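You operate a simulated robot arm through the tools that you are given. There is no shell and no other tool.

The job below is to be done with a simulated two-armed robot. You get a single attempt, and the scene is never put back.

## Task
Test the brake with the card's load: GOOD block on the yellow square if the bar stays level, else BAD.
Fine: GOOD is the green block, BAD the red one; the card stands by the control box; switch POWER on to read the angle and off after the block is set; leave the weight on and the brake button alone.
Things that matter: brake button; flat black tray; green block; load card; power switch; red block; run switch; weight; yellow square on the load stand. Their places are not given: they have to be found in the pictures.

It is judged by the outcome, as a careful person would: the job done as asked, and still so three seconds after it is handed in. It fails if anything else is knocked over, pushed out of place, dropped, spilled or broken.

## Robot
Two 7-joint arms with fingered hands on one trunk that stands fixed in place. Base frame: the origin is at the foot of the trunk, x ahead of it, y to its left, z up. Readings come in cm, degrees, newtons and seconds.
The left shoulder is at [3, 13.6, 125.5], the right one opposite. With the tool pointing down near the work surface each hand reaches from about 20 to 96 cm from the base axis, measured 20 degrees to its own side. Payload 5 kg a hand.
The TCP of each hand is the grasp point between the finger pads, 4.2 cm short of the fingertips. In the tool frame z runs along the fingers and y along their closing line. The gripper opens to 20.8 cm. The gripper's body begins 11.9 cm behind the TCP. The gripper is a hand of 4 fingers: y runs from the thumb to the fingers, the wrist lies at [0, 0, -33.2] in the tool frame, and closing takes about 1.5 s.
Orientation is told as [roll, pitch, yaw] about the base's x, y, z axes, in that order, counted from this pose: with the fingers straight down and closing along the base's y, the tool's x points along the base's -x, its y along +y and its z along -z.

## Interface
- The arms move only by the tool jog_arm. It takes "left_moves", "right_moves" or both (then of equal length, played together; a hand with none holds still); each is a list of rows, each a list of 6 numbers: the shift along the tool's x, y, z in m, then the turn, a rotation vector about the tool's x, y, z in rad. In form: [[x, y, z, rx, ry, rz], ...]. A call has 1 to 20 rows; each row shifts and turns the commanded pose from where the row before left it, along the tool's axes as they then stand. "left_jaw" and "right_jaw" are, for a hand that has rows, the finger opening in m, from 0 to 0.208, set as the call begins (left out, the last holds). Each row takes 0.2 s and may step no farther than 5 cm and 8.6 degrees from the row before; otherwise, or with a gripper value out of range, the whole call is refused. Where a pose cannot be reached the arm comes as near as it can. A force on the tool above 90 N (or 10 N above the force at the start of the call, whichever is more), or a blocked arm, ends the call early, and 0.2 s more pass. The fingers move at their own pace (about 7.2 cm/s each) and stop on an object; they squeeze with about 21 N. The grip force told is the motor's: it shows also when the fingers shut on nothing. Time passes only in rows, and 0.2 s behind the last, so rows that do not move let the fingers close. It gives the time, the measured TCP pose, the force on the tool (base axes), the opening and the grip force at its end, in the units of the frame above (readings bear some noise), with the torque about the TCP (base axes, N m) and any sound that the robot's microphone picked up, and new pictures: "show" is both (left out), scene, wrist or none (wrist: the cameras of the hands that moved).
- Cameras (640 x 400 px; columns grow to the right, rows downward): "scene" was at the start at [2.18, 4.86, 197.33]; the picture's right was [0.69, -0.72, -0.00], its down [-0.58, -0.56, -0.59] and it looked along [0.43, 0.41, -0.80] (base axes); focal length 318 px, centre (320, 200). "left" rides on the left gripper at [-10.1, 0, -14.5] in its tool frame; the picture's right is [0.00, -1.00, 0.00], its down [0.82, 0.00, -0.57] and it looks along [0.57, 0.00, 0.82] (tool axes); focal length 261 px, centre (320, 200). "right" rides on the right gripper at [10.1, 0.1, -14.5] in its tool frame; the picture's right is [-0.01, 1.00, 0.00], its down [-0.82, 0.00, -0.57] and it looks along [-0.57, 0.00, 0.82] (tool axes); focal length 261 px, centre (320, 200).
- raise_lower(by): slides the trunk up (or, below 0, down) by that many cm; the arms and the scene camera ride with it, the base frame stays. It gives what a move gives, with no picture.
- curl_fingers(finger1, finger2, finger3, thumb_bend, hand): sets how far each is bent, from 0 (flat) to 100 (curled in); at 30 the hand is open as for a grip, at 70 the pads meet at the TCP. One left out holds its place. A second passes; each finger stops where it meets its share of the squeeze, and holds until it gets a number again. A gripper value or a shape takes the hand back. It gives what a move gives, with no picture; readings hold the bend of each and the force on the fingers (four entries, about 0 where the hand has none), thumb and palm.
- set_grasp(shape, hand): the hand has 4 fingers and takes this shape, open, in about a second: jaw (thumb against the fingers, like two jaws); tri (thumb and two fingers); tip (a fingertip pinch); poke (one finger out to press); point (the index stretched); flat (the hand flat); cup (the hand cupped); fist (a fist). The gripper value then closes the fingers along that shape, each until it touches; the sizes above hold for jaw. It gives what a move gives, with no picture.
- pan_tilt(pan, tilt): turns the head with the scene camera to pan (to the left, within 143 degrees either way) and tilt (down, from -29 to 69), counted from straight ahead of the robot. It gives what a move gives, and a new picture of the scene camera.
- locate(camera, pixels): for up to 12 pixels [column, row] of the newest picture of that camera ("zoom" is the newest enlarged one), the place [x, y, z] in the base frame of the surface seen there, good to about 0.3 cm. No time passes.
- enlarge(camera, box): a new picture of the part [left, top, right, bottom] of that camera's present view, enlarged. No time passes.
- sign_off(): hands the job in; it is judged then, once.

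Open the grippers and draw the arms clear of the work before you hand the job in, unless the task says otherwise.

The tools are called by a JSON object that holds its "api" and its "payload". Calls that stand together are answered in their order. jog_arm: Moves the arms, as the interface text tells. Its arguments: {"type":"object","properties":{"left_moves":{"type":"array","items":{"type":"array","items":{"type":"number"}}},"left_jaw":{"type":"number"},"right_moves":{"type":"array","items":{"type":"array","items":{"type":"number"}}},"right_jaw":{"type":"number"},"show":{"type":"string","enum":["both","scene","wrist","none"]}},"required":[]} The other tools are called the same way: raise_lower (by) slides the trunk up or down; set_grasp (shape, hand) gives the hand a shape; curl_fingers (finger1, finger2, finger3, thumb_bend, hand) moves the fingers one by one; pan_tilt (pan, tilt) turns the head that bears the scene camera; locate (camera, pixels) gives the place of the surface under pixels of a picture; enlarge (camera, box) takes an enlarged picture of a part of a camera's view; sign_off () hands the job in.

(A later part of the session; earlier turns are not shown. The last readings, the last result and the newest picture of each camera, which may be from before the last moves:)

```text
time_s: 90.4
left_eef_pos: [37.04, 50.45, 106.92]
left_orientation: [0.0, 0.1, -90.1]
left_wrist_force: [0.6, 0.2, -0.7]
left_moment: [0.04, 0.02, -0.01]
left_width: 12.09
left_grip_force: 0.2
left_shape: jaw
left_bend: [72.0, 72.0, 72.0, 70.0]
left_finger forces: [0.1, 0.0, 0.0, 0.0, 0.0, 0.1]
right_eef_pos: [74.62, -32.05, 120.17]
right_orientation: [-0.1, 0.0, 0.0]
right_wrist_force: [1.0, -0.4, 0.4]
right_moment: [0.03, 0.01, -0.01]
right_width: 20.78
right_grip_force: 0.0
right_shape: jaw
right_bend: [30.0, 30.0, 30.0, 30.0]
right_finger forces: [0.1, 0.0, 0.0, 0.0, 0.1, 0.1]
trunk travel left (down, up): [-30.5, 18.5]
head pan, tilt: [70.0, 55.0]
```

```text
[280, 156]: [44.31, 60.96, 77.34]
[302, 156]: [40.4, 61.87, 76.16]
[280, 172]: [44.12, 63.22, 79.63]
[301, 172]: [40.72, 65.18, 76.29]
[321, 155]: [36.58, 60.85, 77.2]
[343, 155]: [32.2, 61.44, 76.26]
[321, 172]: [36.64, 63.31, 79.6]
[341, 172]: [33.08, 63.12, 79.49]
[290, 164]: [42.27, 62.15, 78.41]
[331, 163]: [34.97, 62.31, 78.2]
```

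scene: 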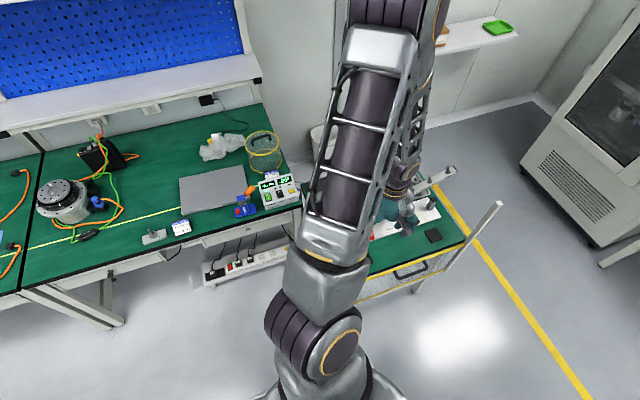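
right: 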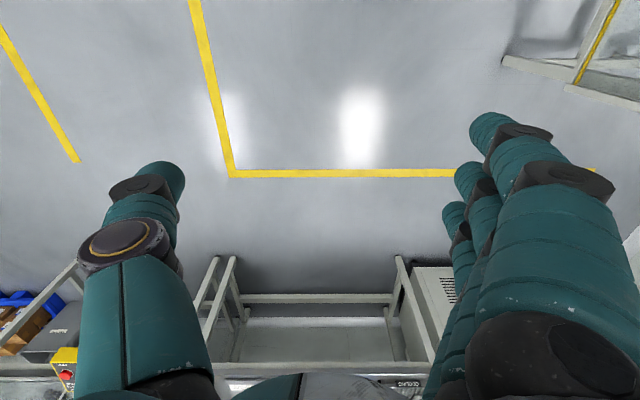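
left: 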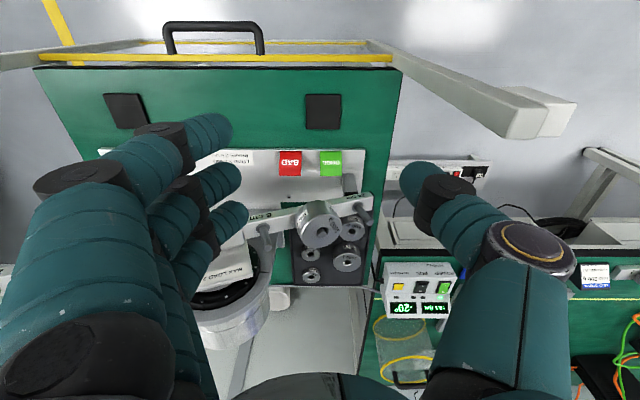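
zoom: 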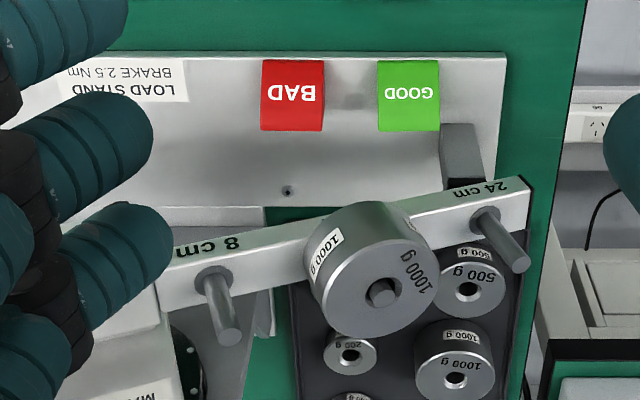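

The block is a wedge about 3.9 cm wide (x 40.6–44.4, y 60–64, z 76–79.6). A fingertip pinch on its sides suits; I set "tip" and look at how the hand stands.

{"api": "set_grasp", "payload": {"hand": "left", "shape": "tip"}}

{"api": "jog_arm", "payload": {"left_moves": [[0, 0, 0, 0, 0, 0], [0, 0, 0, 0, 0, 0]], "show": "wrist"}}

{"api": "jog_arm", "payload": {"left_moves": [[0, 0, 0, 0, 0, 0], [0, 0, 0, 0, 0, 0], [0, 0, 0, 0, 0, 0], [0, 0, 0, 0, 0, 0], [0, 0, 0, 0, 0, 0]], "left_jaw": 0.05, "show": "wrist"}}

```text
time_s: 91.3
left_eef_pos: [36.99, 50.55, 106.72]
left_orientation: [-0.1, 0.0, -89.9]
left_wrist_force: [0.0, -0.2, 0.0]
left_moment: [-0.01, 0.03, 0.0]
left_width: 20.79
left_grip_force: 0.0
left_shape: tip
left_bend: [6.0, 30.0, 6.0, 30.0]
left_finger forces: [0.0, 0.0, 0.0, 0.1, 0.0, 0.1]
right_eef_pos: [74.63, -32.1, 120.12]
right_orientation: [0.0, 0.0, 0.0]
right_wrist_force: [-0.1, 0.3, 1.1]
right_moment: [-0.03, 0.01, 0.01]
right_width: 20.8
right_grip_force: 0.1
right_shape: jaw
right_bend: [30.0, 30.0, 30.0, 30.0]
right_finger forces: [0.0, 0.1, 0.0, 0.0, 0.0, 0.0]
trunk travel left (down, up): [-30.5, 18.5]
head pan, tilt: [70.0, 55.0]
```

```text
time_s: 91.9
left_eef_pos: [37.06, 50.47, 106.84]
left_orientation: [0.1, 0.0, -90.0]
left_wrist_force: [-1.1, -0.7, 0.6]
left_moment: [0.02, 0.02, -0.02]
left_width: 20.78
left_grip_force: 0.0
left_shape: tip
left_bend: [6.0, 30.0, 6.0, 30.0]
left_finger forces: [0.1, 0.0, 0.0, 0.0, 0.0, 0.0]
right_eef_pos: [74.59, -32.1, 120.15]
right_orientation: [0.0, 0.0, 0.1]
right_wrist_force: [0.3, -0.4, -0.1]
right_moment: [-0.01, 0.01, -0.01]
right_width: 20.81
right_grip_force: 0.0
right_shape: jaw
right_bend: [30.0, 30.0, 30.0, 30.0]
right_finger forces: [0.1, 0.0, 0.0, 0.1, 0.1, 0.1]
trunk travel left (down, up): [-30.5, 18.5]
head pan, tilt: [70.0, 55.0]
```

left: 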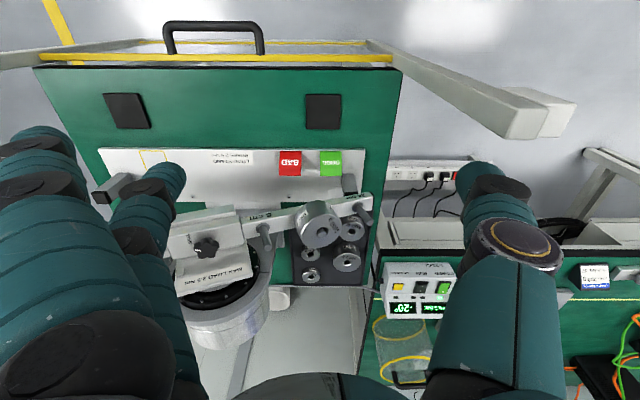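

```text
time_s: 93.1
left_eef_pos: [37.03, 50.38, 106.69]
left_orientation: [0.1, 0.0, -90.0]
left_wrist_force: [0.0, -0.6, -0.8]
left_moment: [-0.01, 0.0, -0.01]
left_width: 5.06
left_grip_force: 0.0
left_shape: tip
left_bend: [6.0, 73.0, 6.0, 70.0]
left_finger forces: [0.0, 0.0, 0.1, 0.0, 0.0, 0.0]
right_eef_pos: [74.51, -32.17, 120.15]
right_orientation: [0.0, -0.1, -0.1]
right_wrist_force: [-0.4, 0.1, -0.2]
right_moment: [0.01, 0.02, 0.0]
right_width: 20.79
right_grip_force: 0.1
right_shape: jaw
right_bend: [30.0, 30.0, 30.0, 30.0]
right_finger forces: [0.1, 0.0, 0.1, 0.0, 0.1, 0.0]
trunk travel left (down, up): [-30.5, 18.5]
head pan, tilt: [70.0, 55.0]
```

left: 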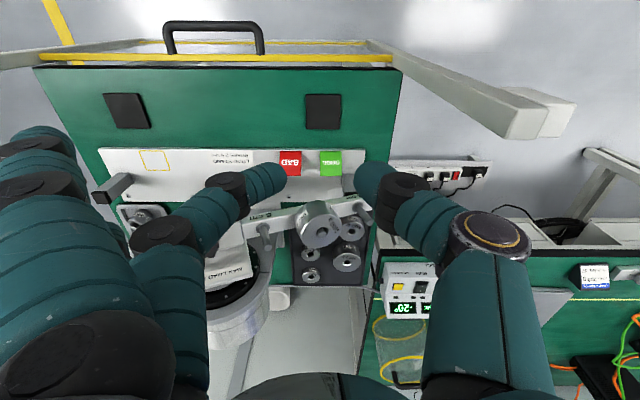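

In "tip" only finger 2 and the thumb pinch, the others stay flat to the +x side. I locate those flat fingers to check clearance with the bar and clamp.

{"api": "locate", "payload": {"camera": "left", "pixels": [[40, 135], [65, 145], [70, 185], [20, 180], [110, 230], [278, 170], [368, 170], [285, 180], [362, 185], [208, 248], [190, 240], [153, 160]]}}

{"api": "enlarge", "payload": {"camera": "left", "box": [90, 130, 290, 290]}}

```text
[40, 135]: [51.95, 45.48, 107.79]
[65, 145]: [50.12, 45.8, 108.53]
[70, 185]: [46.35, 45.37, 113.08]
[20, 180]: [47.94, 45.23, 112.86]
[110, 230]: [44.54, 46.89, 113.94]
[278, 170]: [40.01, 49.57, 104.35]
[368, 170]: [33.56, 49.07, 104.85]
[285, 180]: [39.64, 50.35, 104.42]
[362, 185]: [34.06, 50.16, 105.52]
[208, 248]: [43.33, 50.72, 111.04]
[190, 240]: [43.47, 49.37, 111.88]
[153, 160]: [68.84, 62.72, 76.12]
```

```text
2.50 times, centred on (190, 210) of left
```

zoom: 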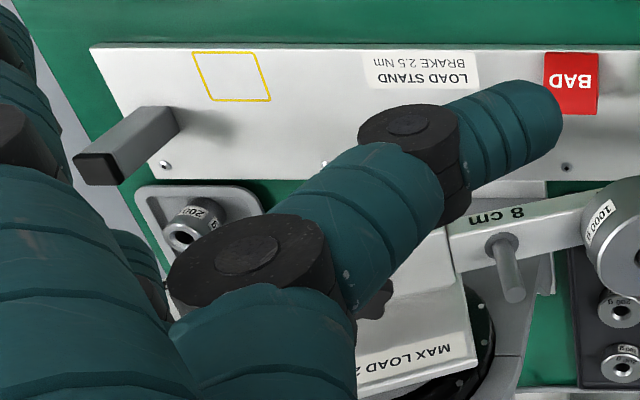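

The flat fingers stay well clear of the clamp and post. I open to 6.5 cm, approach above the red block and tilt the hand 17° so it stays in front of the bar.

{"api": "jog_arm", "payload": {"left_moves": [[0.02, 0.018, 0.02, 0, 0, 0], [0.015, 0.018, 0.03, 0, 0, 0], [0.015, 0.018, 0.03, 0, 0, 0], [0, 0, 0, 0, 0.1, 0], [0, 0, 0, 0, 0.1, 0], [0, 0, 0, 0, 0.1, 0], [0, 0, 0, 0, 0, 0]], "left_jaw": 0.065, "show": "both"}}

{"api": "enlarge", "payload": {"camera": "left", "box": [220, 80, 420, 240]}}

```text
time_s: 94.7
left_eef_pos: [42.26, 55.59, 98.95]
left_orientation: [0.1, 17.2, -89.8]
left_wrist_force: [-0.8, 0.9, 0.8]
left_moment: [-0.07, -0.06, -0.03]
left_width: 6.45
left_grip_force: 0.1
left_shape: tip
left_bend: [5.0, 73.0, 5.0, 70.0]
left_finger forces: [0.0, 0.0, 0.0, 0.0, 0.1, 0.0]
right_eef_pos: [74.51, -31.87, 120.21]
right_orientation: [-0.1, -0.2, 0.0]
right_wrist_force: [-0.1, 0.9, 0.2]
right_moment: [-0.12, -0.08, -0.01]
right_width: 20.77
right_grip_force: 0.1
right_shape: jaw
right_bend: [30.0, 30.0, 30.0, 30.0]
right_finger forces: [0.0, 0.0, 0.0, 0.0, 0.0, 0.0]
trunk travel left (down, up): [-30.5, 18.5]
head pan, tilt: [70.0, 55.0]
```

scene: 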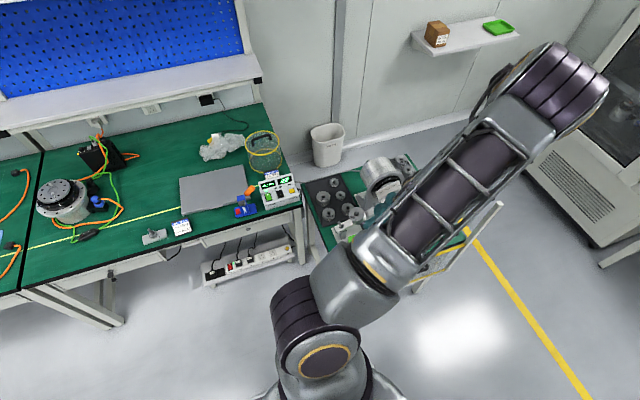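
left: 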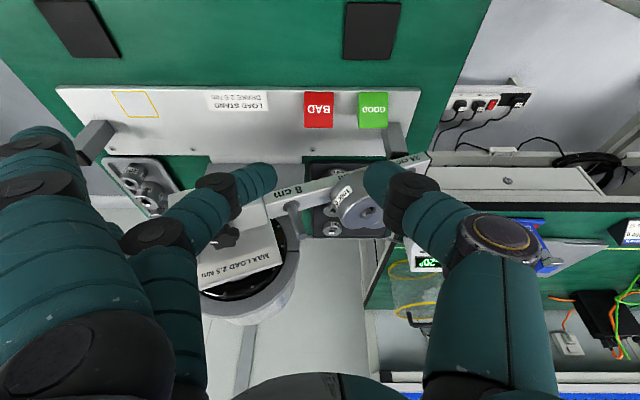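

```text
2.50 times, centred on (320, 160) of left
```

zoom: 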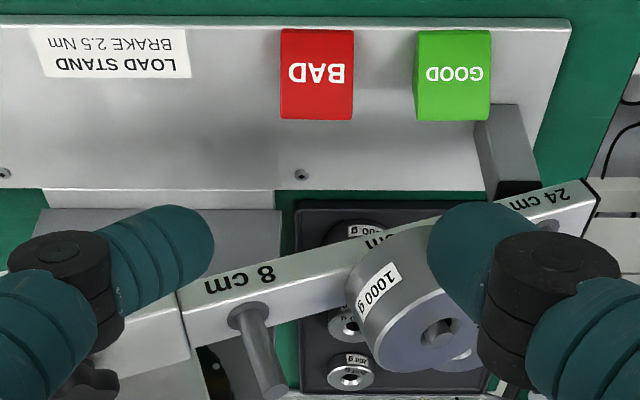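

I lower in front of the block to z≈86.

{"api": "jog_arm", "payload": {"left_moves": [[-0.0072, 0.0003, 0.0318, 0, 0, 0], [-0.0072, 0.0003, 0.0318, 0, 0, 0], [-0.0072, 0.0003, 0.0318, 0, 0, 0], [-0.0072, 0.0003, 0.0318, 0, 0, 0], [0, 0, 0, 0, 0, 0]], "show": "wrist"}}

{"api": "enlarge", "payload": {"camera": "left", "box": [220, 80, 420, 240]}}

```text
time_s: 95.9
left_eef_pos: [42.63, 56.56, 85.74]
left_orientation: [0.0, 17.3, -90.0]
left_wrist_force: [-1.1, -0.7, -0.8]
left_moment: [0.03, -0.04, 0.06]
left_width: 6.45
left_grip_force: 0.0
left_shape: tip
left_bend: [5.0, 73.0, 5.0, 70.0]
left_finger forces: [0.0, 0.1, 0.0, 0.0, 0.0, 0.0]
right_eef_pos: [74.42, -32.08, 120.21]
right_orientation: [-0.1, -0.1, 0.0]
right_wrist_force: [-0.3, 0.5, 0.4]
right_moment: [0.06, -0.05, 0.01]
right_width: 20.78
right_grip_force: 0.1
right_shape: jaw
right_bend: [30.0, 30.0, 30.0, 30.0]
right_finger forces: [0.0, 0.1, 0.0, 0.1, 0.0, 0.0]
trunk travel left (down, up): [-30.5, 18.5]
head pan, tilt: [70.0, 55.0]
```

left: 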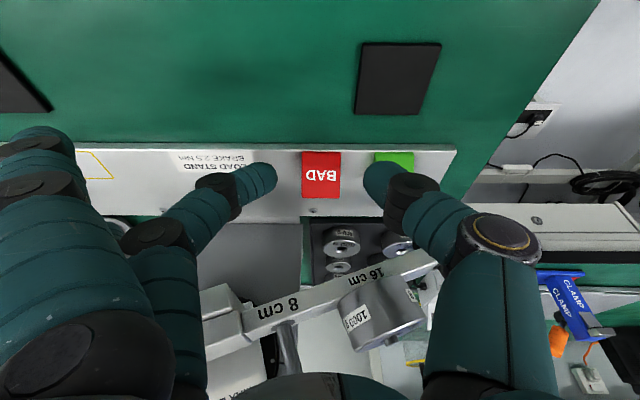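

```text
2.50 times, centred on (320, 160) of left
```

zoom: 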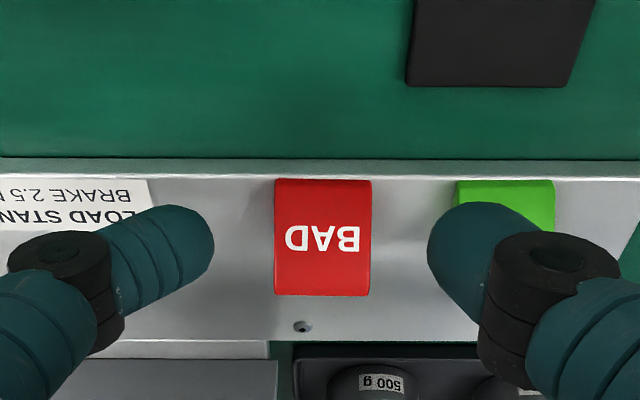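

The red block is centred (col 321). I narrow to 5.5 cm and move forward over it, to z≈83.

{"api": "jog_arm", "payload": {"left_moves": [[0, 0, 0, 0, 0, 0], [0.0146, 0, 0.0187, 0, 0, 0], [0.0146, 0, 0.0187, 0, 0, 0], [0, 0, 0, 0, 0, 0]], "left_jaw": 0.055, "show": "wrist"}}

{"api": "enlarge", "payload": {"camera": "left", "box": [220, 80, 420, 240]}}

{"api": "locate", "payload": {"camera": "zoom", "pixels": [[320, 180], [320, 230], [320, 290], [280, 230], [365, 230], [205, 240], [435, 240], [470, 195]]}}

```text
time_s: 96.9
left_eef_pos: [42.57, 60.32, 82.98]
left_orientation: [0.0, 17.1, -90.0]
left_wrist_force: [0.4, -0.6, 0.3]
left_moment: [0.04, -0.01, 0.03]
left_width: 5.53
left_grip_force: 0.1
left_shape: tip
left_bend: [5.0, 73.0, 5.0, 70.0]
left_finger forces: [0.0, 0.0, 0.0, 0.0, 0.1, 0.1]
right_eef_pos: [74.52, -32.18, 120.16]
right_orientation: [0.0, 0.0, 0.0]
right_wrist_force: [0.2, -1.0, -0.3]
right_moment: [0.05, -0.01, 0.02]
right_width: 20.77
right_grip_force: 0.0
right_shape: jaw
right_bend: [30.0, 30.0, 30.0, 30.0]
right_finger forces: [0.0, 0.0, 0.0, 0.0, 0.0, 0.1]
trunk travel left (down, up): [-30.5, 18.5]
head pan, tilt: [70.0, 55.0]
```

left: 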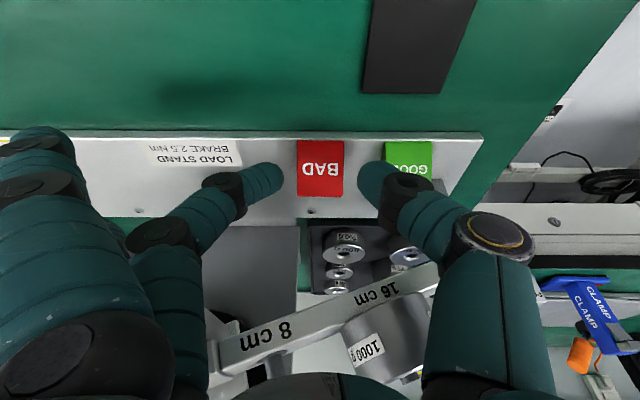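

```text
2.50 times, centred on (320, 160) of left
```

zoom: 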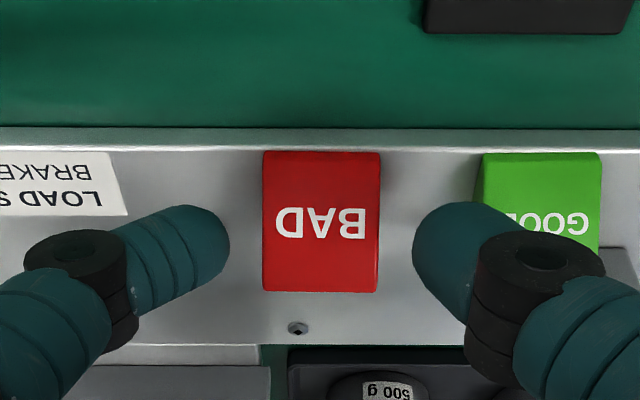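

```text
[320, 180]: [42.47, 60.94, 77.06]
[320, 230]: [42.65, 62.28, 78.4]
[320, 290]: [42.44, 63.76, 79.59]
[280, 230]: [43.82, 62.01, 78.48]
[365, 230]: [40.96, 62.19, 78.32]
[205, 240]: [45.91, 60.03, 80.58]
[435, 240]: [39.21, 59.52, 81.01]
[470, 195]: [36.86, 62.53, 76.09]
```

The wedge rises from (y 60.9, z 77) to (y 63.8, z 79.6). I lower the fingertips alongside its middle-back.

{"api": "jog_arm", "payload": {"left_moves": [[0.0026, -0.0005, 0.0103, 0, 0, 0], [0.0026, 0, 0.0103, 0, 0, 0], [0, 0, 0, 0, 0, 0]], "show": "wrist"}}

{"api": "enlarge", "payload": {"camera": "left", "box": [220, 80, 420, 240]}}

```text
time_s: 97.7
left_eef_pos: [42.53, 61.11, 81.46]
left_orientation: [0.0, 17.2, -90.0]
left_wrist_force: [0.1, -13.0, 2.5]
left_moment: [1.13, -0.35, -1.25]
left_width: 5.57
left_grip_force: 0.0
left_shape: tip
left_bend: [5.0, 73.0, 3.0, 70.0]
left_finger forces: [0.0, 0.1, 11.2, 0.0, 0.1, 0.0]
right_eef_pos: [74.54, -32.13, 119.98]
right_orientation: [0.1, 0.0, 0.0]
right_wrist_force: [-0.2, 0.4, 0.5]
right_moment: [-0.04, -0.02, -0.02]
right_width: 20.79
right_grip_force: 0.0
right_shape: jaw
right_bend: [30.0, 30.0, 30.0, 30.0]
right_finger forces: [0.0, 0.0, 0.1, 0.1, 0.0, 0.0]
trunk travel left (down, up): [-30.5, 18.5]
head pan, tilt: [70.0, 55.0]
```

left: 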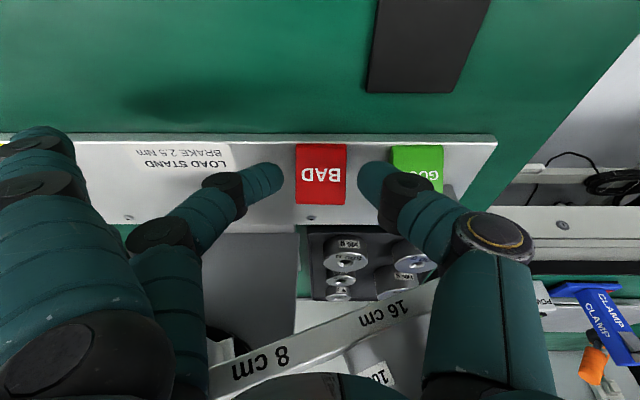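

```text
2.50 times, centred on (320, 160) of left
```

zoom: 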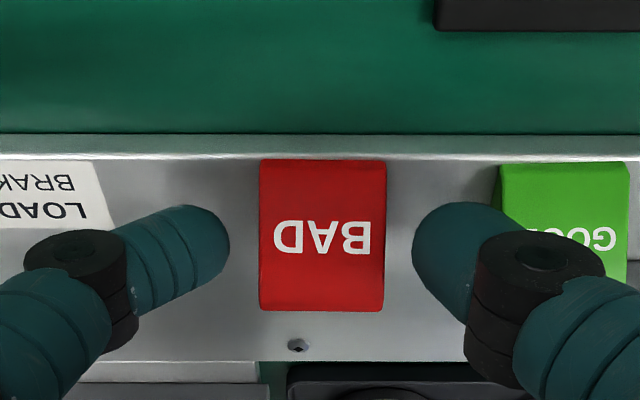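

Finger 3 bumped the clamp block near (52, 65, 89) with about 13 N. I back off at once.

{"api": "jog_arm", "payload": {"left_moves": [[-0.008, 0, -0.005, 0, 0, 0], [-0.01, 0, -0.015, 0, 0, 0], [-0.02, 0, 0, 0, 0, 0], [-0.02, 0, -0.02, 0, 0, 0], [0, 0, 0, 0, 0, 0]], "show": "wrist"}}

{"api": "enlarge", "payload": {"camera": "left", "box": [120, 130, 460, 400]}}

```text
time_s: 98.9
left_eef_pos: [42.49, 54.85, 83.52]
left_orientation: [0.0, 17.2, -90.0]
left_wrist_force: [-0.2, 1.0, -0.7]
left_moment: [-0.07, 0.02, 0.01]
left_width: 5.53
left_grip_force: 0.0
left_shape: tip
left_bend: [5.0, 73.0, 5.0, 70.0]
left_finger forces: [0.0, 0.0, 0.1, 0.0, 0.1, 0.1]
right_eef_pos: [74.65, -31.95, 120.1]
right_orientation: [0.1, 0.0, 0.0]
right_wrist_force: [0.4, 0.1, -0.7]
right_moment: [-0.09, 0.03, -0.03]
right_width: 20.8
right_grip_force: 0.1
right_shape: jaw
right_bend: [30.0, 30.0, 30.0, 30.0]
right_finger forces: [0.0, 0.0, 0.0, 0.1, 0.0, 0.0]
trunk travel left (down, up): [-30.5, 18.5]
head pan, tilt: [70.0, 55.0]
```

left: 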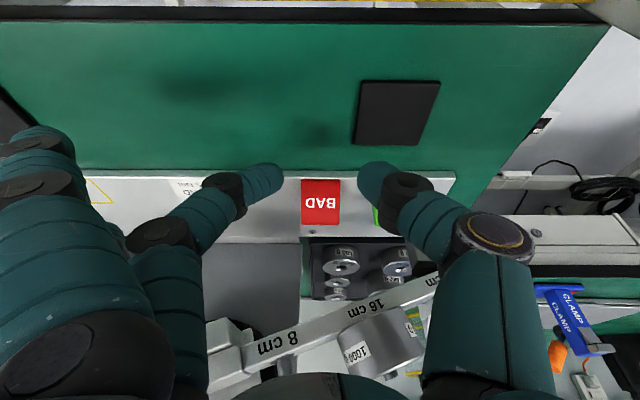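

```text
1.48 times, centred on (290, 265) of left
```

zoom: 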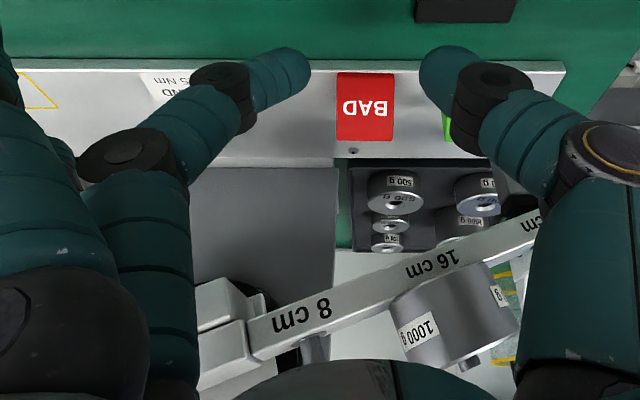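

Nothing was displaced. I tilt the hand a further 18° so the flat finger 3 clears the clamp, then look again.

{"api": "jog_arm", "payload": {"left_moves": [[0, 0, 0, 0, 0.105, 0], [0, 0, 0, 0, 0.105, 0], [0, 0, 0, 0, 0.104, 0], [0, 0, 0, 0, 0, 0]], "show": "wrist"}}

{"api": "locate", "payload": {"camera": "left", "pixels": [[40, 135], [60, 145], [70, 185], [30, 185], [275, 175], [365, 175]]}}

```text
time_s: 99.9
left_eef_pos: [42.54, 54.8, 83.44]
left_orientation: [0.1, 35.2, -89.8]
left_wrist_force: [0.6, 0.5, -0.2]
left_moment: [-0.01, 0.0, 0.01]
left_width: 5.55
left_grip_force: 0.1
left_shape: tip
left_bend: [5.0, 73.0, 5.0, 70.0]
left_finger forces: [0.0, 0.0, 0.0, 0.0, 0.0, 0.0]
right_eef_pos: [74.63, -31.82, 120.17]
right_orientation: [0.1, -0.1, 0.0]
right_wrist_force: [0.3, 1.3, -0.5]
right_moment: [-0.12, -0.02, -0.02]
right_width: 20.8
right_grip_force: 0.0
right_shape: jaw
right_bend: [30.0, 30.0, 30.0, 30.0]
right_finger forces: [0.0, 0.0, 0.1, 0.0, 0.0, 0.0]
trunk travel left (down, up): [-30.5, 18.5]
head pan, tilt: [70.0, 55.0]
```

left: 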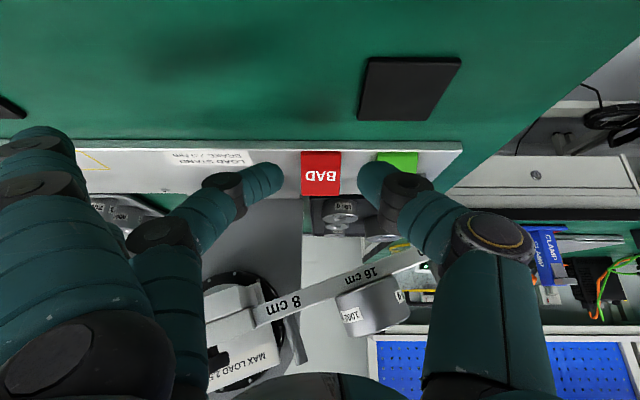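

```text
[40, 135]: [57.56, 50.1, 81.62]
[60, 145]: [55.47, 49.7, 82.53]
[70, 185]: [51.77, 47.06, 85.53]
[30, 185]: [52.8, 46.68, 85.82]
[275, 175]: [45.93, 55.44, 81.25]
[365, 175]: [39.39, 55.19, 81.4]
```

Now I advance over the block in two checked stages.

{"api": "jog_arm", "payload": {"left_moves": [[0.0088, 0, 0.0153, 0, 0, 0], [0.0088, 0, 0.0154, 0, 0, 0], [0, 0, 0, 0, 0, 0]], "show": "wrist"}}

{"api": "enlarge", "payload": {"camera": "left", "box": [220, 100, 420, 260]}}

```text
time_s: 100.7
left_eef_pos: [42.61, 57.67, 82.01]
left_orientation: [0.0, 35.1, -90.0]
left_wrist_force: [-0.3, -0.4, 0.5]
left_moment: [0.02, -0.01, 0.02]
left_width: 5.53
left_grip_force: 0.0
left_shape: tip
left_bend: [5.0, 73.0, 5.0, 70.0]
left_finger forces: [0.1, 0.0, 0.1, 0.0, 0.0, 0.0]
right_eef_pos: [74.54, -32.16, 120.08]
right_orientation: [0.0, 0.0, -0.1]
right_wrist_force: [-0.6, 0.0, -0.7]
right_moment: [0.06, -0.02, -0.02]
right_width: 20.78
right_grip_force: 0.2
right_shape: jaw
right_bend: [30.0, 30.0, 30.0, 30.0]
right_finger forces: [0.1, 0.0, 0.0, 0.0, 0.1, 0.1]
trunk travel left (down, up): [-30.5, 18.5]
head pan, tilt: [70.0, 55.0]
```

left: 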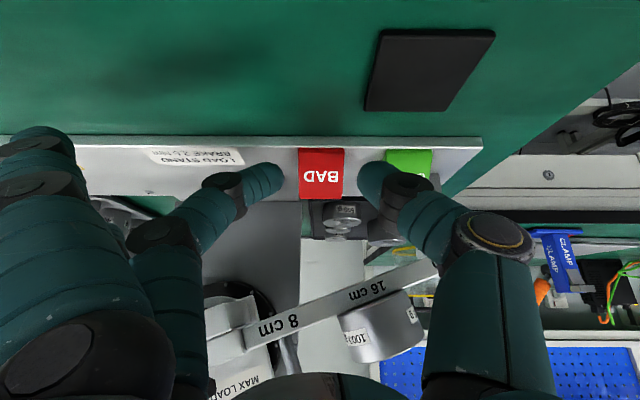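

```text
2.50 times, centred on (320, 180) of left
```

zoom: 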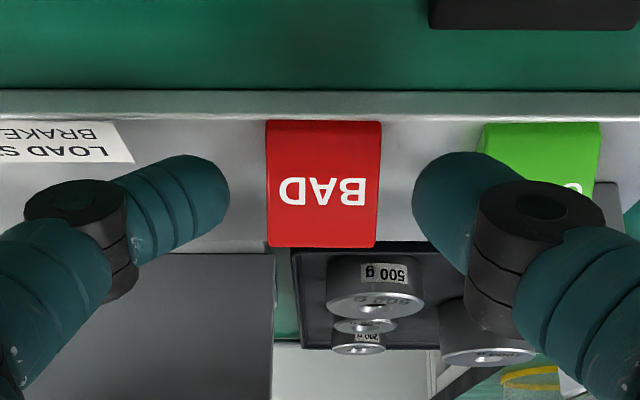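

No contact. I advance the remaining 2.5 cm and check the force.

{"api": "jog_arm", "payload": {"left_moves": [[0.0067, 0, 0.0123, 0, 0, 0], [0.0033, 0, 0.0062, 0, 0, 0], [0.0033, 0, 0.0061, 0, 0, 0], [0, 0, 0, 0, 0, 0]], "show": "wrist"}}

{"api": "enlarge", "payload": {"camera": "left", "box": [220, 100, 420, 260]}}

```text
time_s: 101.7
left_eef_pos: [42.61, 60.28, 80.63]
left_orientation: [0.0, 35.2, -90.0]
left_wrist_force: [-0.8, -1.1, 0.2]
left_moment: [0.02, 0.01, -0.01]
left_width: 5.55
left_grip_force: 0.1
left_shape: tip
left_bend: [5.0, 73.0, 5.0, 70.0]
left_finger forces: [0.0, 0.0, 0.1, 0.0, 0.0, 0.0]
right_eef_pos: [74.44, -32.08, 120.13]
right_orientation: [0.1, 0.0, -0.1]
right_wrist_force: [0.9, -0.9, 0.5]
right_moment: [0.06, 0.0, 0.0]
right_width: 20.77
right_grip_force: 0.1
right_shape: jaw
right_bend: [30.0, 30.0, 30.0, 30.0]
right_finger forces: [0.0, 0.1, 0.0, 0.0, 0.1, 0.0]
trunk travel left (down, up): [-30.5, 18.5]
head pan, tilt: [70.0, 55.0]
```

left: 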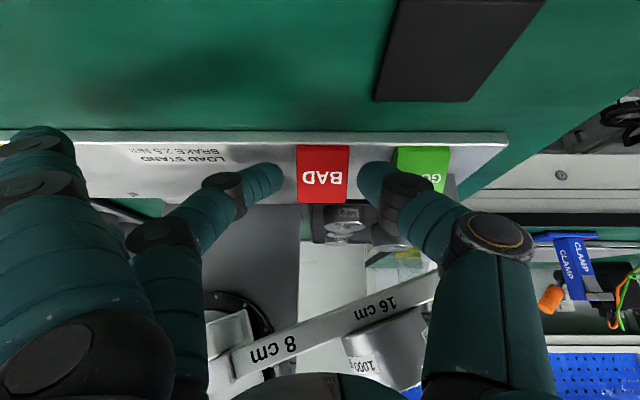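

```text
2.50 times, centred on (320, 180) of left
```

zoom: 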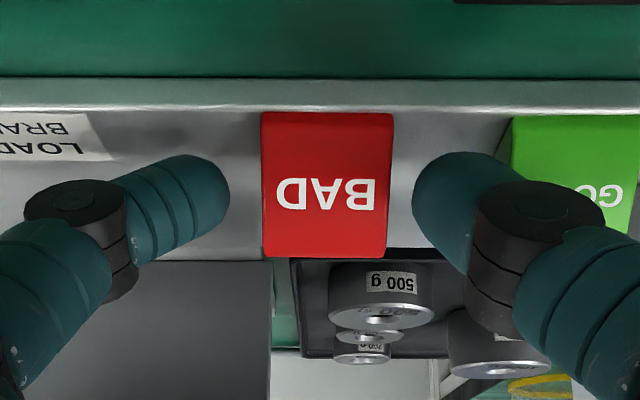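

The fingertips flank the red block at mid-height without contact. I close.

{"api": "jog_arm", "payload": {"left_moves": [[0, 0, 0, 0, 0, 0], [0, 0, 0, 0, 0, 0], [0, 0, 0, 0, 0, 0], [0, 0, 0, 0, 0, 0], [0, 0, 0, 0, 0, 0]], "left_jaw": 0.015, "show": "wrist"}}

{"api": "enlarge", "payload": {"camera": "left", "box": [220, 100, 420, 260]}}

```text
time_s: 102.9
left_eef_pos: [42.73, 60.45, 80.61]
left_orientation: [0.1, 35.2, -90.0]
left_wrist_force: [-0.1, 0.8, 0.8]
left_moment: [-0.01, 0.02, -0.02]
left_width: 3.38
left_grip_force: 20.9
left_shape: tip
left_bend: [27.0, 73.0, 27.0, 70.0]
left_finger forces: [0.0, 18.4, 0.0, 0.1, 17.4, 0.0]
right_eef_pos: [74.56, -32.08, 120.04]
right_orientation: [0.0, 0.0, 0.0]
right_wrist_force: [0.4, -0.4, 0.3]
right_moment: [0.05, -0.02, -0.01]
right_width: 20.79
right_grip_force: 0.0
right_shape: jaw
right_bend: [30.0, 30.0, 30.0, 30.0]
right_finger forces: [0.1, 0.0, 0.1, 0.0, 0.1, 0.0]
trunk travel left (down, up): [-30.5, 18.5]
head pan, tilt: [70.0, 55.0]
```

left: 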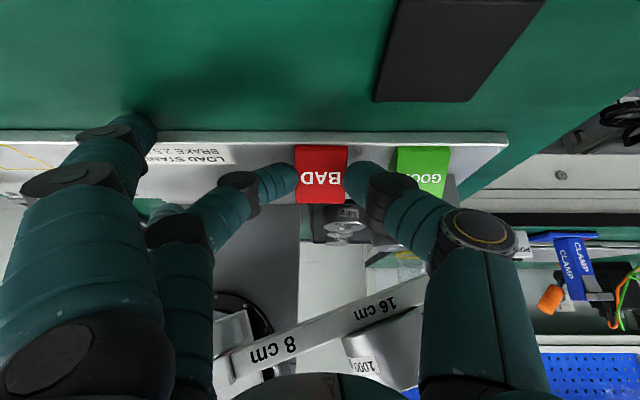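

```text
2.50 times, centred on (320, 180) of left
```

zoom: 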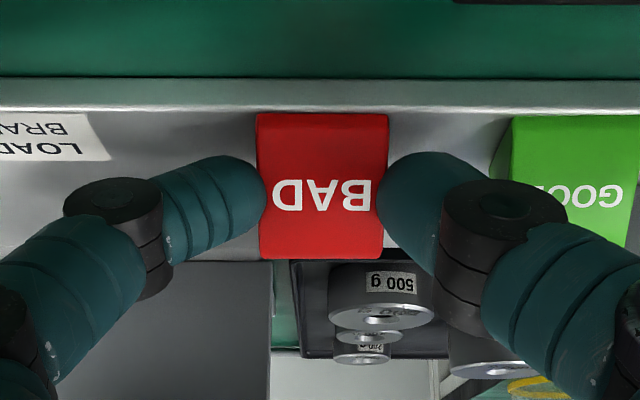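

Block gripped (18 N each side). I lift it straight up 1.5 cm and check.

{"api": "jog_arm", "payload": {"left_moves": [[0.0029, 0, -0.0041, 0, 0, 0], [0.0057, 0, -0.0082, 0, 0, 0], [0, 0, 0, 0, 0, 0]], "show": "wrist"}}

{"api": "enlarge", "payload": {"camera": "left", "box": [220, 100, 420, 260]}}

```text
time_s: 103.7
left_eef_pos: [42.55, 60.32, 82.3]
left_orientation: [0.1, 35.1, -90.0]
left_wrist_force: [0.0, 0.2, -0.4]
left_moment: [-0.02, 0.01, 0.01]
left_width: 3.38
left_grip_force: 21.4
left_shape: tip
left_bend: [28.0, 73.0, 28.0, 70.0]
left_finger forces: [0.0, 18.4, 0.0, 0.1, 17.4, 0.1]
right_eef_pos: [74.49, -32.07, 120.12]
right_orientation: [0.0, 0.0, 0.1]
right_wrist_force: [-0.8, -0.1, -0.4]
right_moment: [-0.02, -0.01, -0.02]
right_width: 20.8
right_grip_force: 0.0
right_shape: jaw
right_bend: [30.0, 30.0, 30.0, 30.0]
right_finger forces: [0.0, 0.0, 0.1, 0.0, 0.1, 0.0]
trunk travel left (down, up): [-30.5, 18.5]
head pan, tilt: [70.0, 55.0]
```

left: 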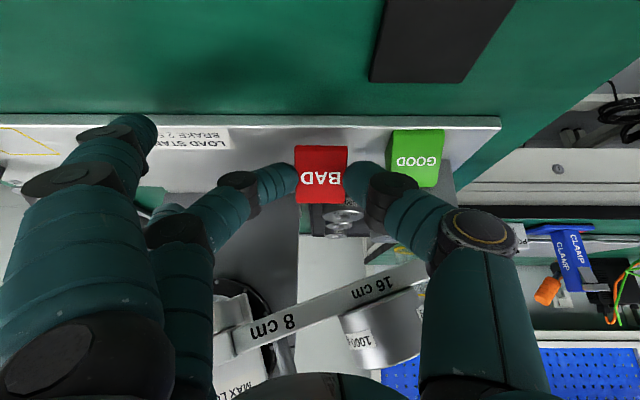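

```text
2.50 times, centred on (320, 180) of left
```

zoom: 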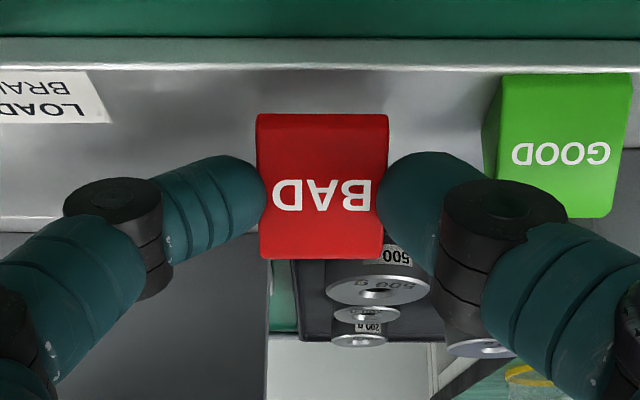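

The block is up. I back away from the bar and move right toward the yellow square.

{"api": "jog_arm", "payload": {"left_moves": [[-0.0037, 0, -0.0209, 0, 0, 0], [-0.0037, 0, -0.0209, 0, 0, 0], [-0.0037, 0, -0.0209, 0, 0, 0], [-0.0037, 0, -0.0209, 0, 0, 0], [0, 0.03, 0, 0, 0, 0], [0, 0.04, 0, 0, 0, 0], [0, 0.04, 0, 0, 0, 0], [0, 0.04, 0, 0, 0, 0], [0, 0.04, 0, 0, 0, 0], [0, 0.04, 0, 0, 0, 0], [0, 0.03, 0, 0, 0, 0], [0, 0, 0, 0, 0, 0]], "show": "both"}}

```text
time_s: 106.3
left_eef_pos: [68.81, 54.31, 88.17]
left_orientation: [0.1, 35.2, -90.1]
left_wrist_force: [-0.8, 0.1, -0.1]
left_moment: [0.0, -0.02, -0.04]
left_width: 3.39
left_grip_force: 21.4
left_shape: tip
left_bend: [28.0, 73.0, 28.0, 70.0]
left_finger forces: [0.1, 18.5, 0.0, 0.1, 17.4, 0.0]
right_eef_pos: [74.55, -32.11, 120.02]
right_orientation: [0.0, 0.0, 0.0]
right_wrist_force: [0.1, 0.1, 0.9]
right_moment: [0.04, -0.01, 0.03]
right_width: 20.78
right_grip_force: 0.0
right_shape: jaw
right_bend: [30.0, 30.0, 30.0, 30.0]
right_finger forces: [0.1, 0.0, 0.0, 0.0, 0.1, 0.1]
trunk travel left (down, up): [-30.5, 18.5]
head pan, tilt: [70.0, 55.0]
```

scene: 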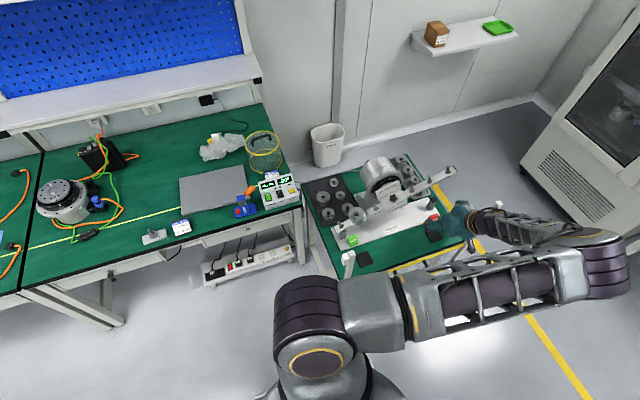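
left: 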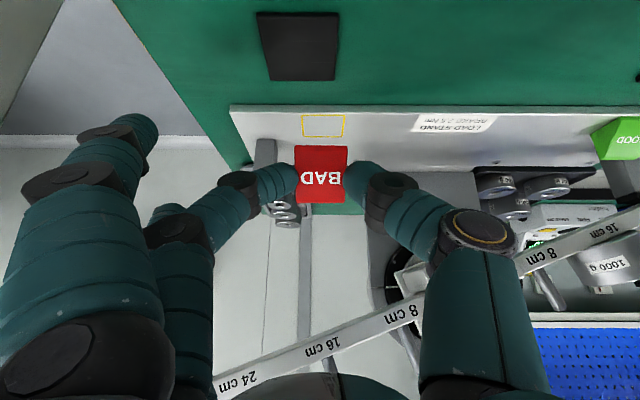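

The yellow square shows at (323,125). I locate its corners and the block's edges.

{"api": "enlarge", "payload": {"camera": "left", "box": [260, 90, 390, 220]}}

{"api": "locate", "payload": {"camera": "left", "pixels": [[303, 115], [345, 115], [302, 136], [345, 136], [298, 150], [346, 150], [322, 147], [297, 198], [343, 198], [320, 200]]}}

{"api": "enlarge", "payload": {"camera": "scene", "box": [330, 150, 490, 280]}}

```text
3.08 times, centred on (325, 155) of left
```

zoom: 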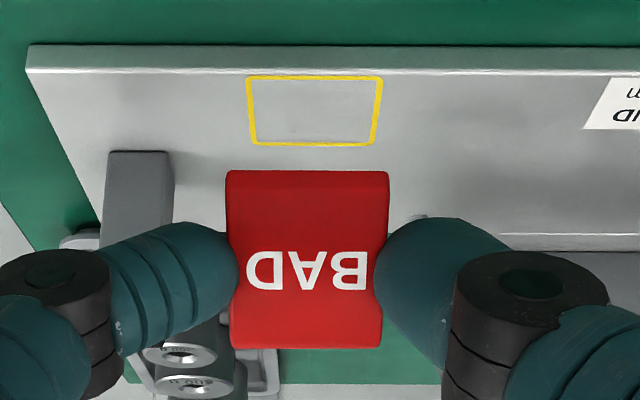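

```text
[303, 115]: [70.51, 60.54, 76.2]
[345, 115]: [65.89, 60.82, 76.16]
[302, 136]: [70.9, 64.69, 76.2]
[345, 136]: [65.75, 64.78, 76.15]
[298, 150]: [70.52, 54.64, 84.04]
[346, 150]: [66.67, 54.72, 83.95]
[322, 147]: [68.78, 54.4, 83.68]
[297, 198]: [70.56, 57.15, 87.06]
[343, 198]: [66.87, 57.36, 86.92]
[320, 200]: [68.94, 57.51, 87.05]
```

```text
3.08 times, centred on (410, 215) of scene
```

zoom: 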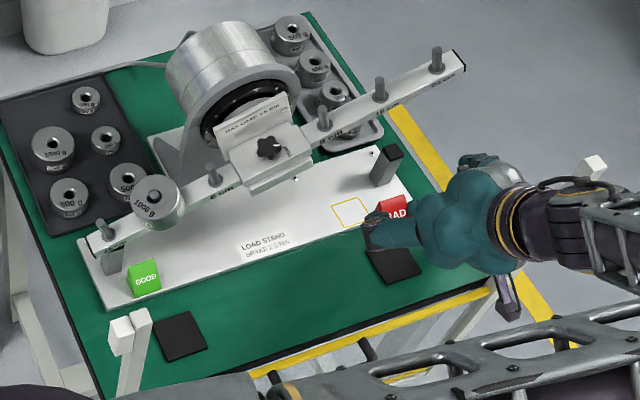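

Square centre ≈ (68.25, 62.65); block centre is at TCP −0.1 in x and about +1.65 in y. Finger 3 may pass close to the stand's right post, so I locate both.

{"api": "locate", "payload": {"camera": "left", "pixels": [[165, 212], [175, 235], [150, 130], [130, 150], [262, 150], [258, 185], [275, 160], [265, 142], [160, 208], [185, 215]]}}

{"api": "enlarge", "payload": {"camera": "left", "box": [80, 90, 310, 280]}}

{"api": "enlarge", "payload": {"camera": "scene", "box": [400, 170, 480, 240]}}

```text
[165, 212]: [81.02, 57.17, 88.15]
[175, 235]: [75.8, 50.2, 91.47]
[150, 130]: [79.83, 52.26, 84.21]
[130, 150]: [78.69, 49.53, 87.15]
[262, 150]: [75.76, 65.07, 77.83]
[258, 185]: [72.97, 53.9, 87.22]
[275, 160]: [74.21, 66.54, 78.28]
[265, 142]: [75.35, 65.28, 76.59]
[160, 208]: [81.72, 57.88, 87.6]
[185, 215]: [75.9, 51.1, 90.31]
```

```text
2.11 times, centred on (195, 185) of left
```

zoom: 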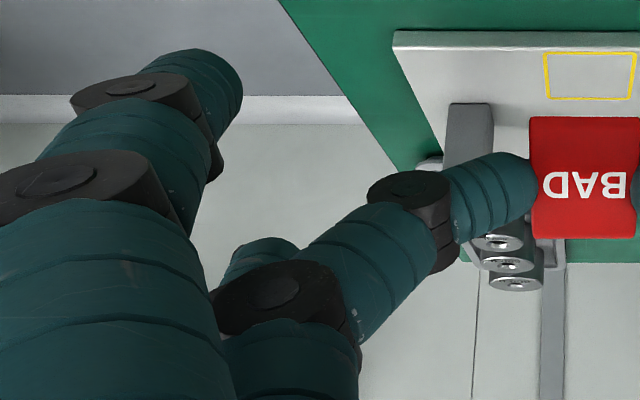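

```text
5.71 times, centred on (440, 205) of scene
```

zoom: 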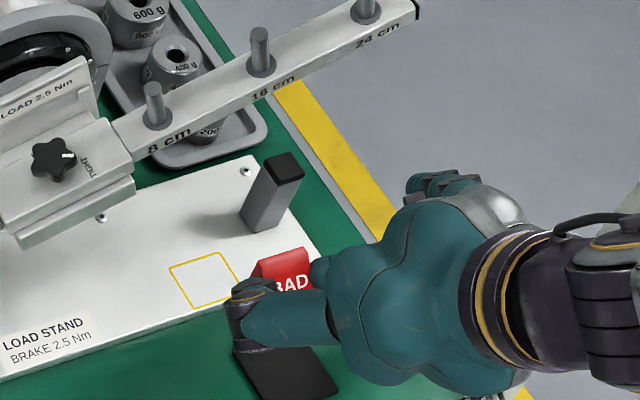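

Finger 3 will clear the post by about 3 cm. I carry the block toward the square, stopping about 3 cm above it.

{"api": "jog_arm", "payload": {"left_moves": [[0.005, -0.0046, 0.0218, 0, 0, 0], [0.005, 0, 0.0219, 0, 0, 0], [0.005, 0, 0.0219, 0, 0, 0], [0, 0, 0, 0, 0, 0]], "show": "both"}}

{"api": "enlarge", "payload": {"camera": "left", "box": [260, 90, 390, 220]}}

{"api": "enlarge", "payload": {"camera": "scene", "box": [380, 160, 480, 240]}}

```text
time_s: 107.3
left_eef_pos: [68.37, 59.37, 83.79]
left_orientation: [0.1, 35.1, -90.0]
left_wrist_force: [0.5, -0.8, 0.0]
left_moment: [-0.01, -0.01, -0.02]
left_width: 3.35
left_grip_force: 21.0
left_shape: tip
left_bend: [28.0, 73.0, 28.0, 70.0]
left_finger forces: [0.0, 18.5, 0.1, 0.1, 17.5, 0.0]
right_eef_pos: [74.59, -32.14, 120.11]
right_orientation: [-0.1, 0.1, -0.1]
right_wrist_force: [-0.2, -0.4, -0.6]
right_moment: [0.06, 0.01, -0.03]
right_width: 20.77
right_grip_force: 0.1
right_shape: jaw
right_bend: [30.0, 30.0, 30.0, 30.0]
right_finger forces: [0.0, 0.0, 0.0, 0.1, 0.0, 0.1]
trunk travel left (down, up): [-30.5, 18.5]
head pan, tilt: [70.0, 55.0]
```

scene: 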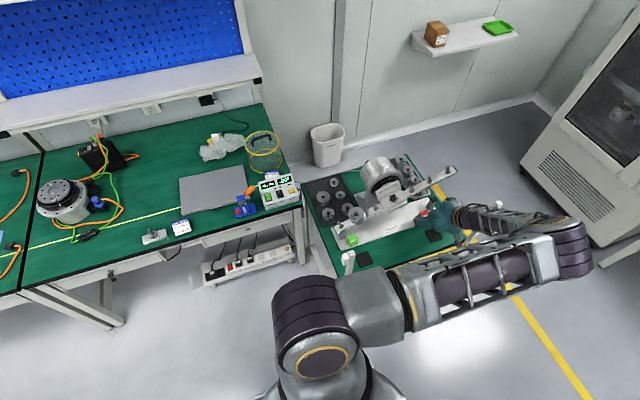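
left: 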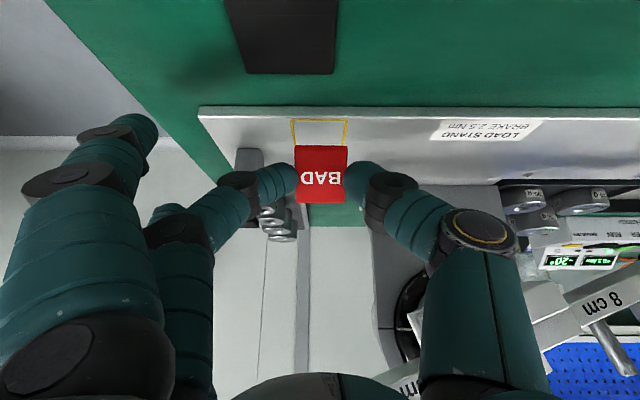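

```text
3.08 times, centred on (325, 155) of left
```

zoom: 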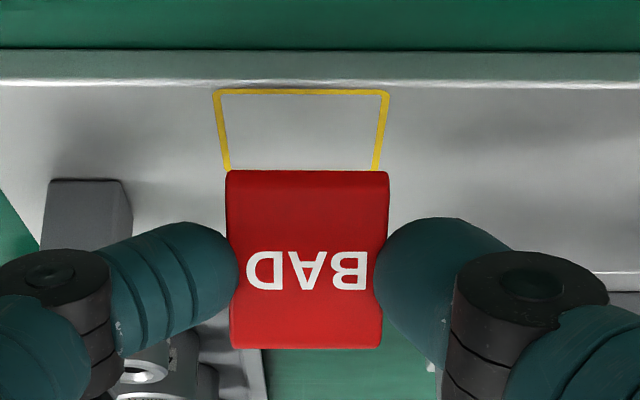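

```text
5.00 times, centred on (430, 200) of scene
```

zoom: 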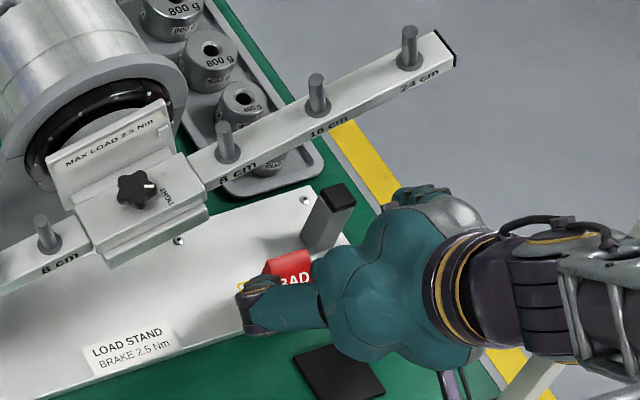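

{"api": "enlarge", "payload": {"camera": "left", "box": [260, 90, 390, 220]}}

{"api": "locate", "payload": {"camera": "zoom", "pixels": [[215, 94], [389, 94], [229, 166], [375, 166], [231, 180], [385, 180], [308, 176], [308, 200], [308, 250], [308, 340], [234, 340], [379, 340]]}}

```text
3.08 times, centred on (325, 155) of left
```

zoom: 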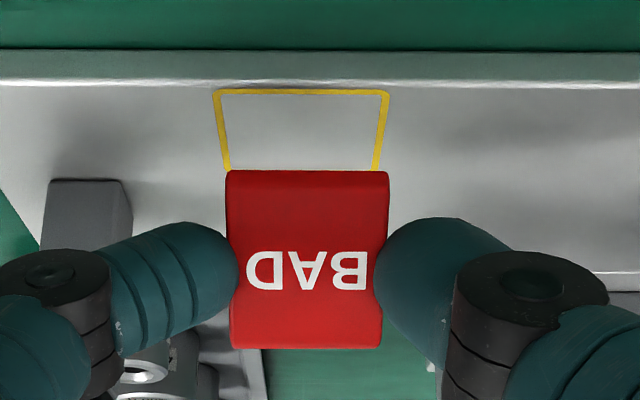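

```text
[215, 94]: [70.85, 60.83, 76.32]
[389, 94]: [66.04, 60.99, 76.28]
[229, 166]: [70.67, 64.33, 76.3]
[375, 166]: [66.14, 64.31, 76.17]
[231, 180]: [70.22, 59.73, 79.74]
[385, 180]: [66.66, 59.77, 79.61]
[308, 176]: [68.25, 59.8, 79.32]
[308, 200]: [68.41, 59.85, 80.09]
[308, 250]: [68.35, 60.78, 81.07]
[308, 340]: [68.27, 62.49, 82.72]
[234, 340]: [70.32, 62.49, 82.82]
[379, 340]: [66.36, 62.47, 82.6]
```

Square centre ≈ (68.45, 62.8); block centre ≈ (68.4, 61.65) and 3.1 cm above the plate. I move +1.2 in y and 2.7 down.

{"api": "jog_arm", "payload": {"left_moves": [[-0.0028, 0.0003, 0.0145, 0, 0, 0], [-0.0028, 0, 0.0145, 0, 0, 0], [0, 0, 0, 0, 0, 0]], "show": "both"}}

{"api": "enlarge", "payload": {"camera": "left", "box": [260, 90, 390, 220]}}

{"api": "enlarge", "payload": {"camera": "scene", "box": [380, 160, 480, 240]}}

```text
time_s: 108.1
left_eef_pos: [68.29, 60.64, 81.07]
left_orientation: [0.1, 35.2, -90.1]
left_wrist_force: [-0.8, 0.2, -0.5]
left_moment: [0.0, 0.02, 0.0]
left_width: 3.36
left_grip_force: 20.8
left_shape: tip
left_bend: [28.0, 73.0, 28.0, 70.0]
left_finger forces: [0.1, 18.4, 0.1, 0.1, 17.3, 0.0]
right_eef_pos: [74.61, -32.05, 120.1]
right_orientation: [-0.1, 0.0, 0.0]
right_wrist_force: [-0.3, -0.8, -0.4]
right_moment: [0.0, 0.0, 0.03]
right_width: 20.79
right_grip_force: 0.1
right_shape: jaw
right_bend: [30.0, 30.0, 30.0, 30.0]
right_finger forces: [0.0, 0.1, 0.0, 0.0, 0.0, 0.1]
trunk travel left (down, up): [-30.5, 18.5]
head pan, tilt: [70.0, 55.0]
```

scene: 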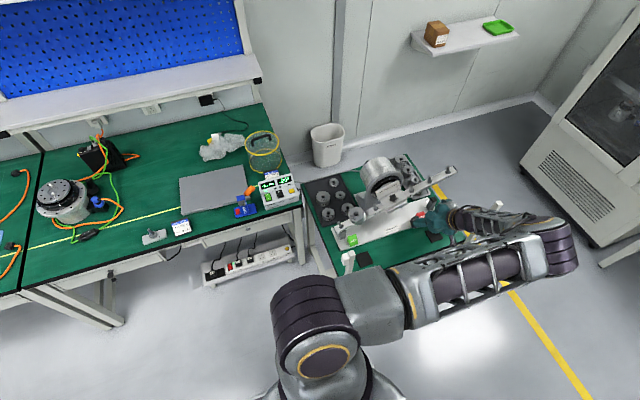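
left: 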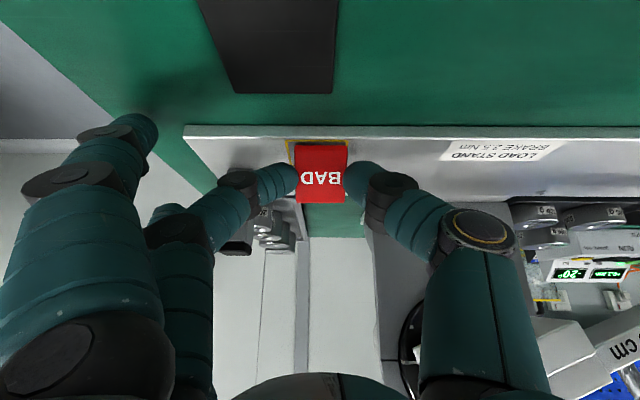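

```text
3.08 times, centred on (325, 155) of left
```

zoom: 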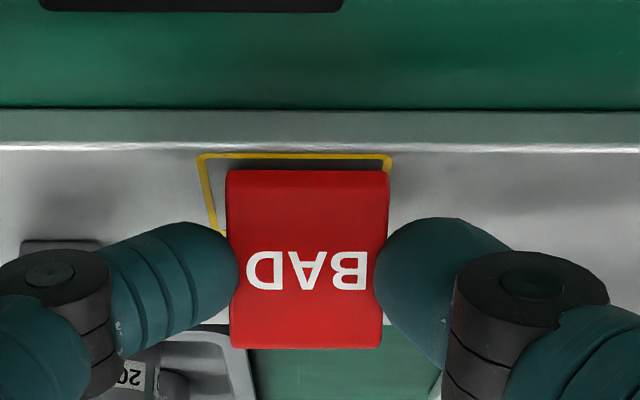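

```text
5.00 times, centred on (430, 200) of scene
```

zoom: 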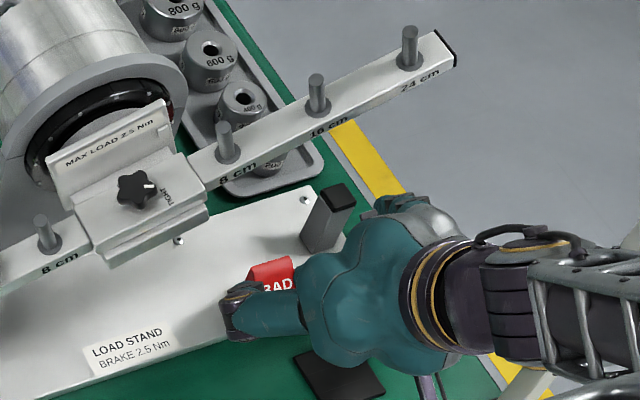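

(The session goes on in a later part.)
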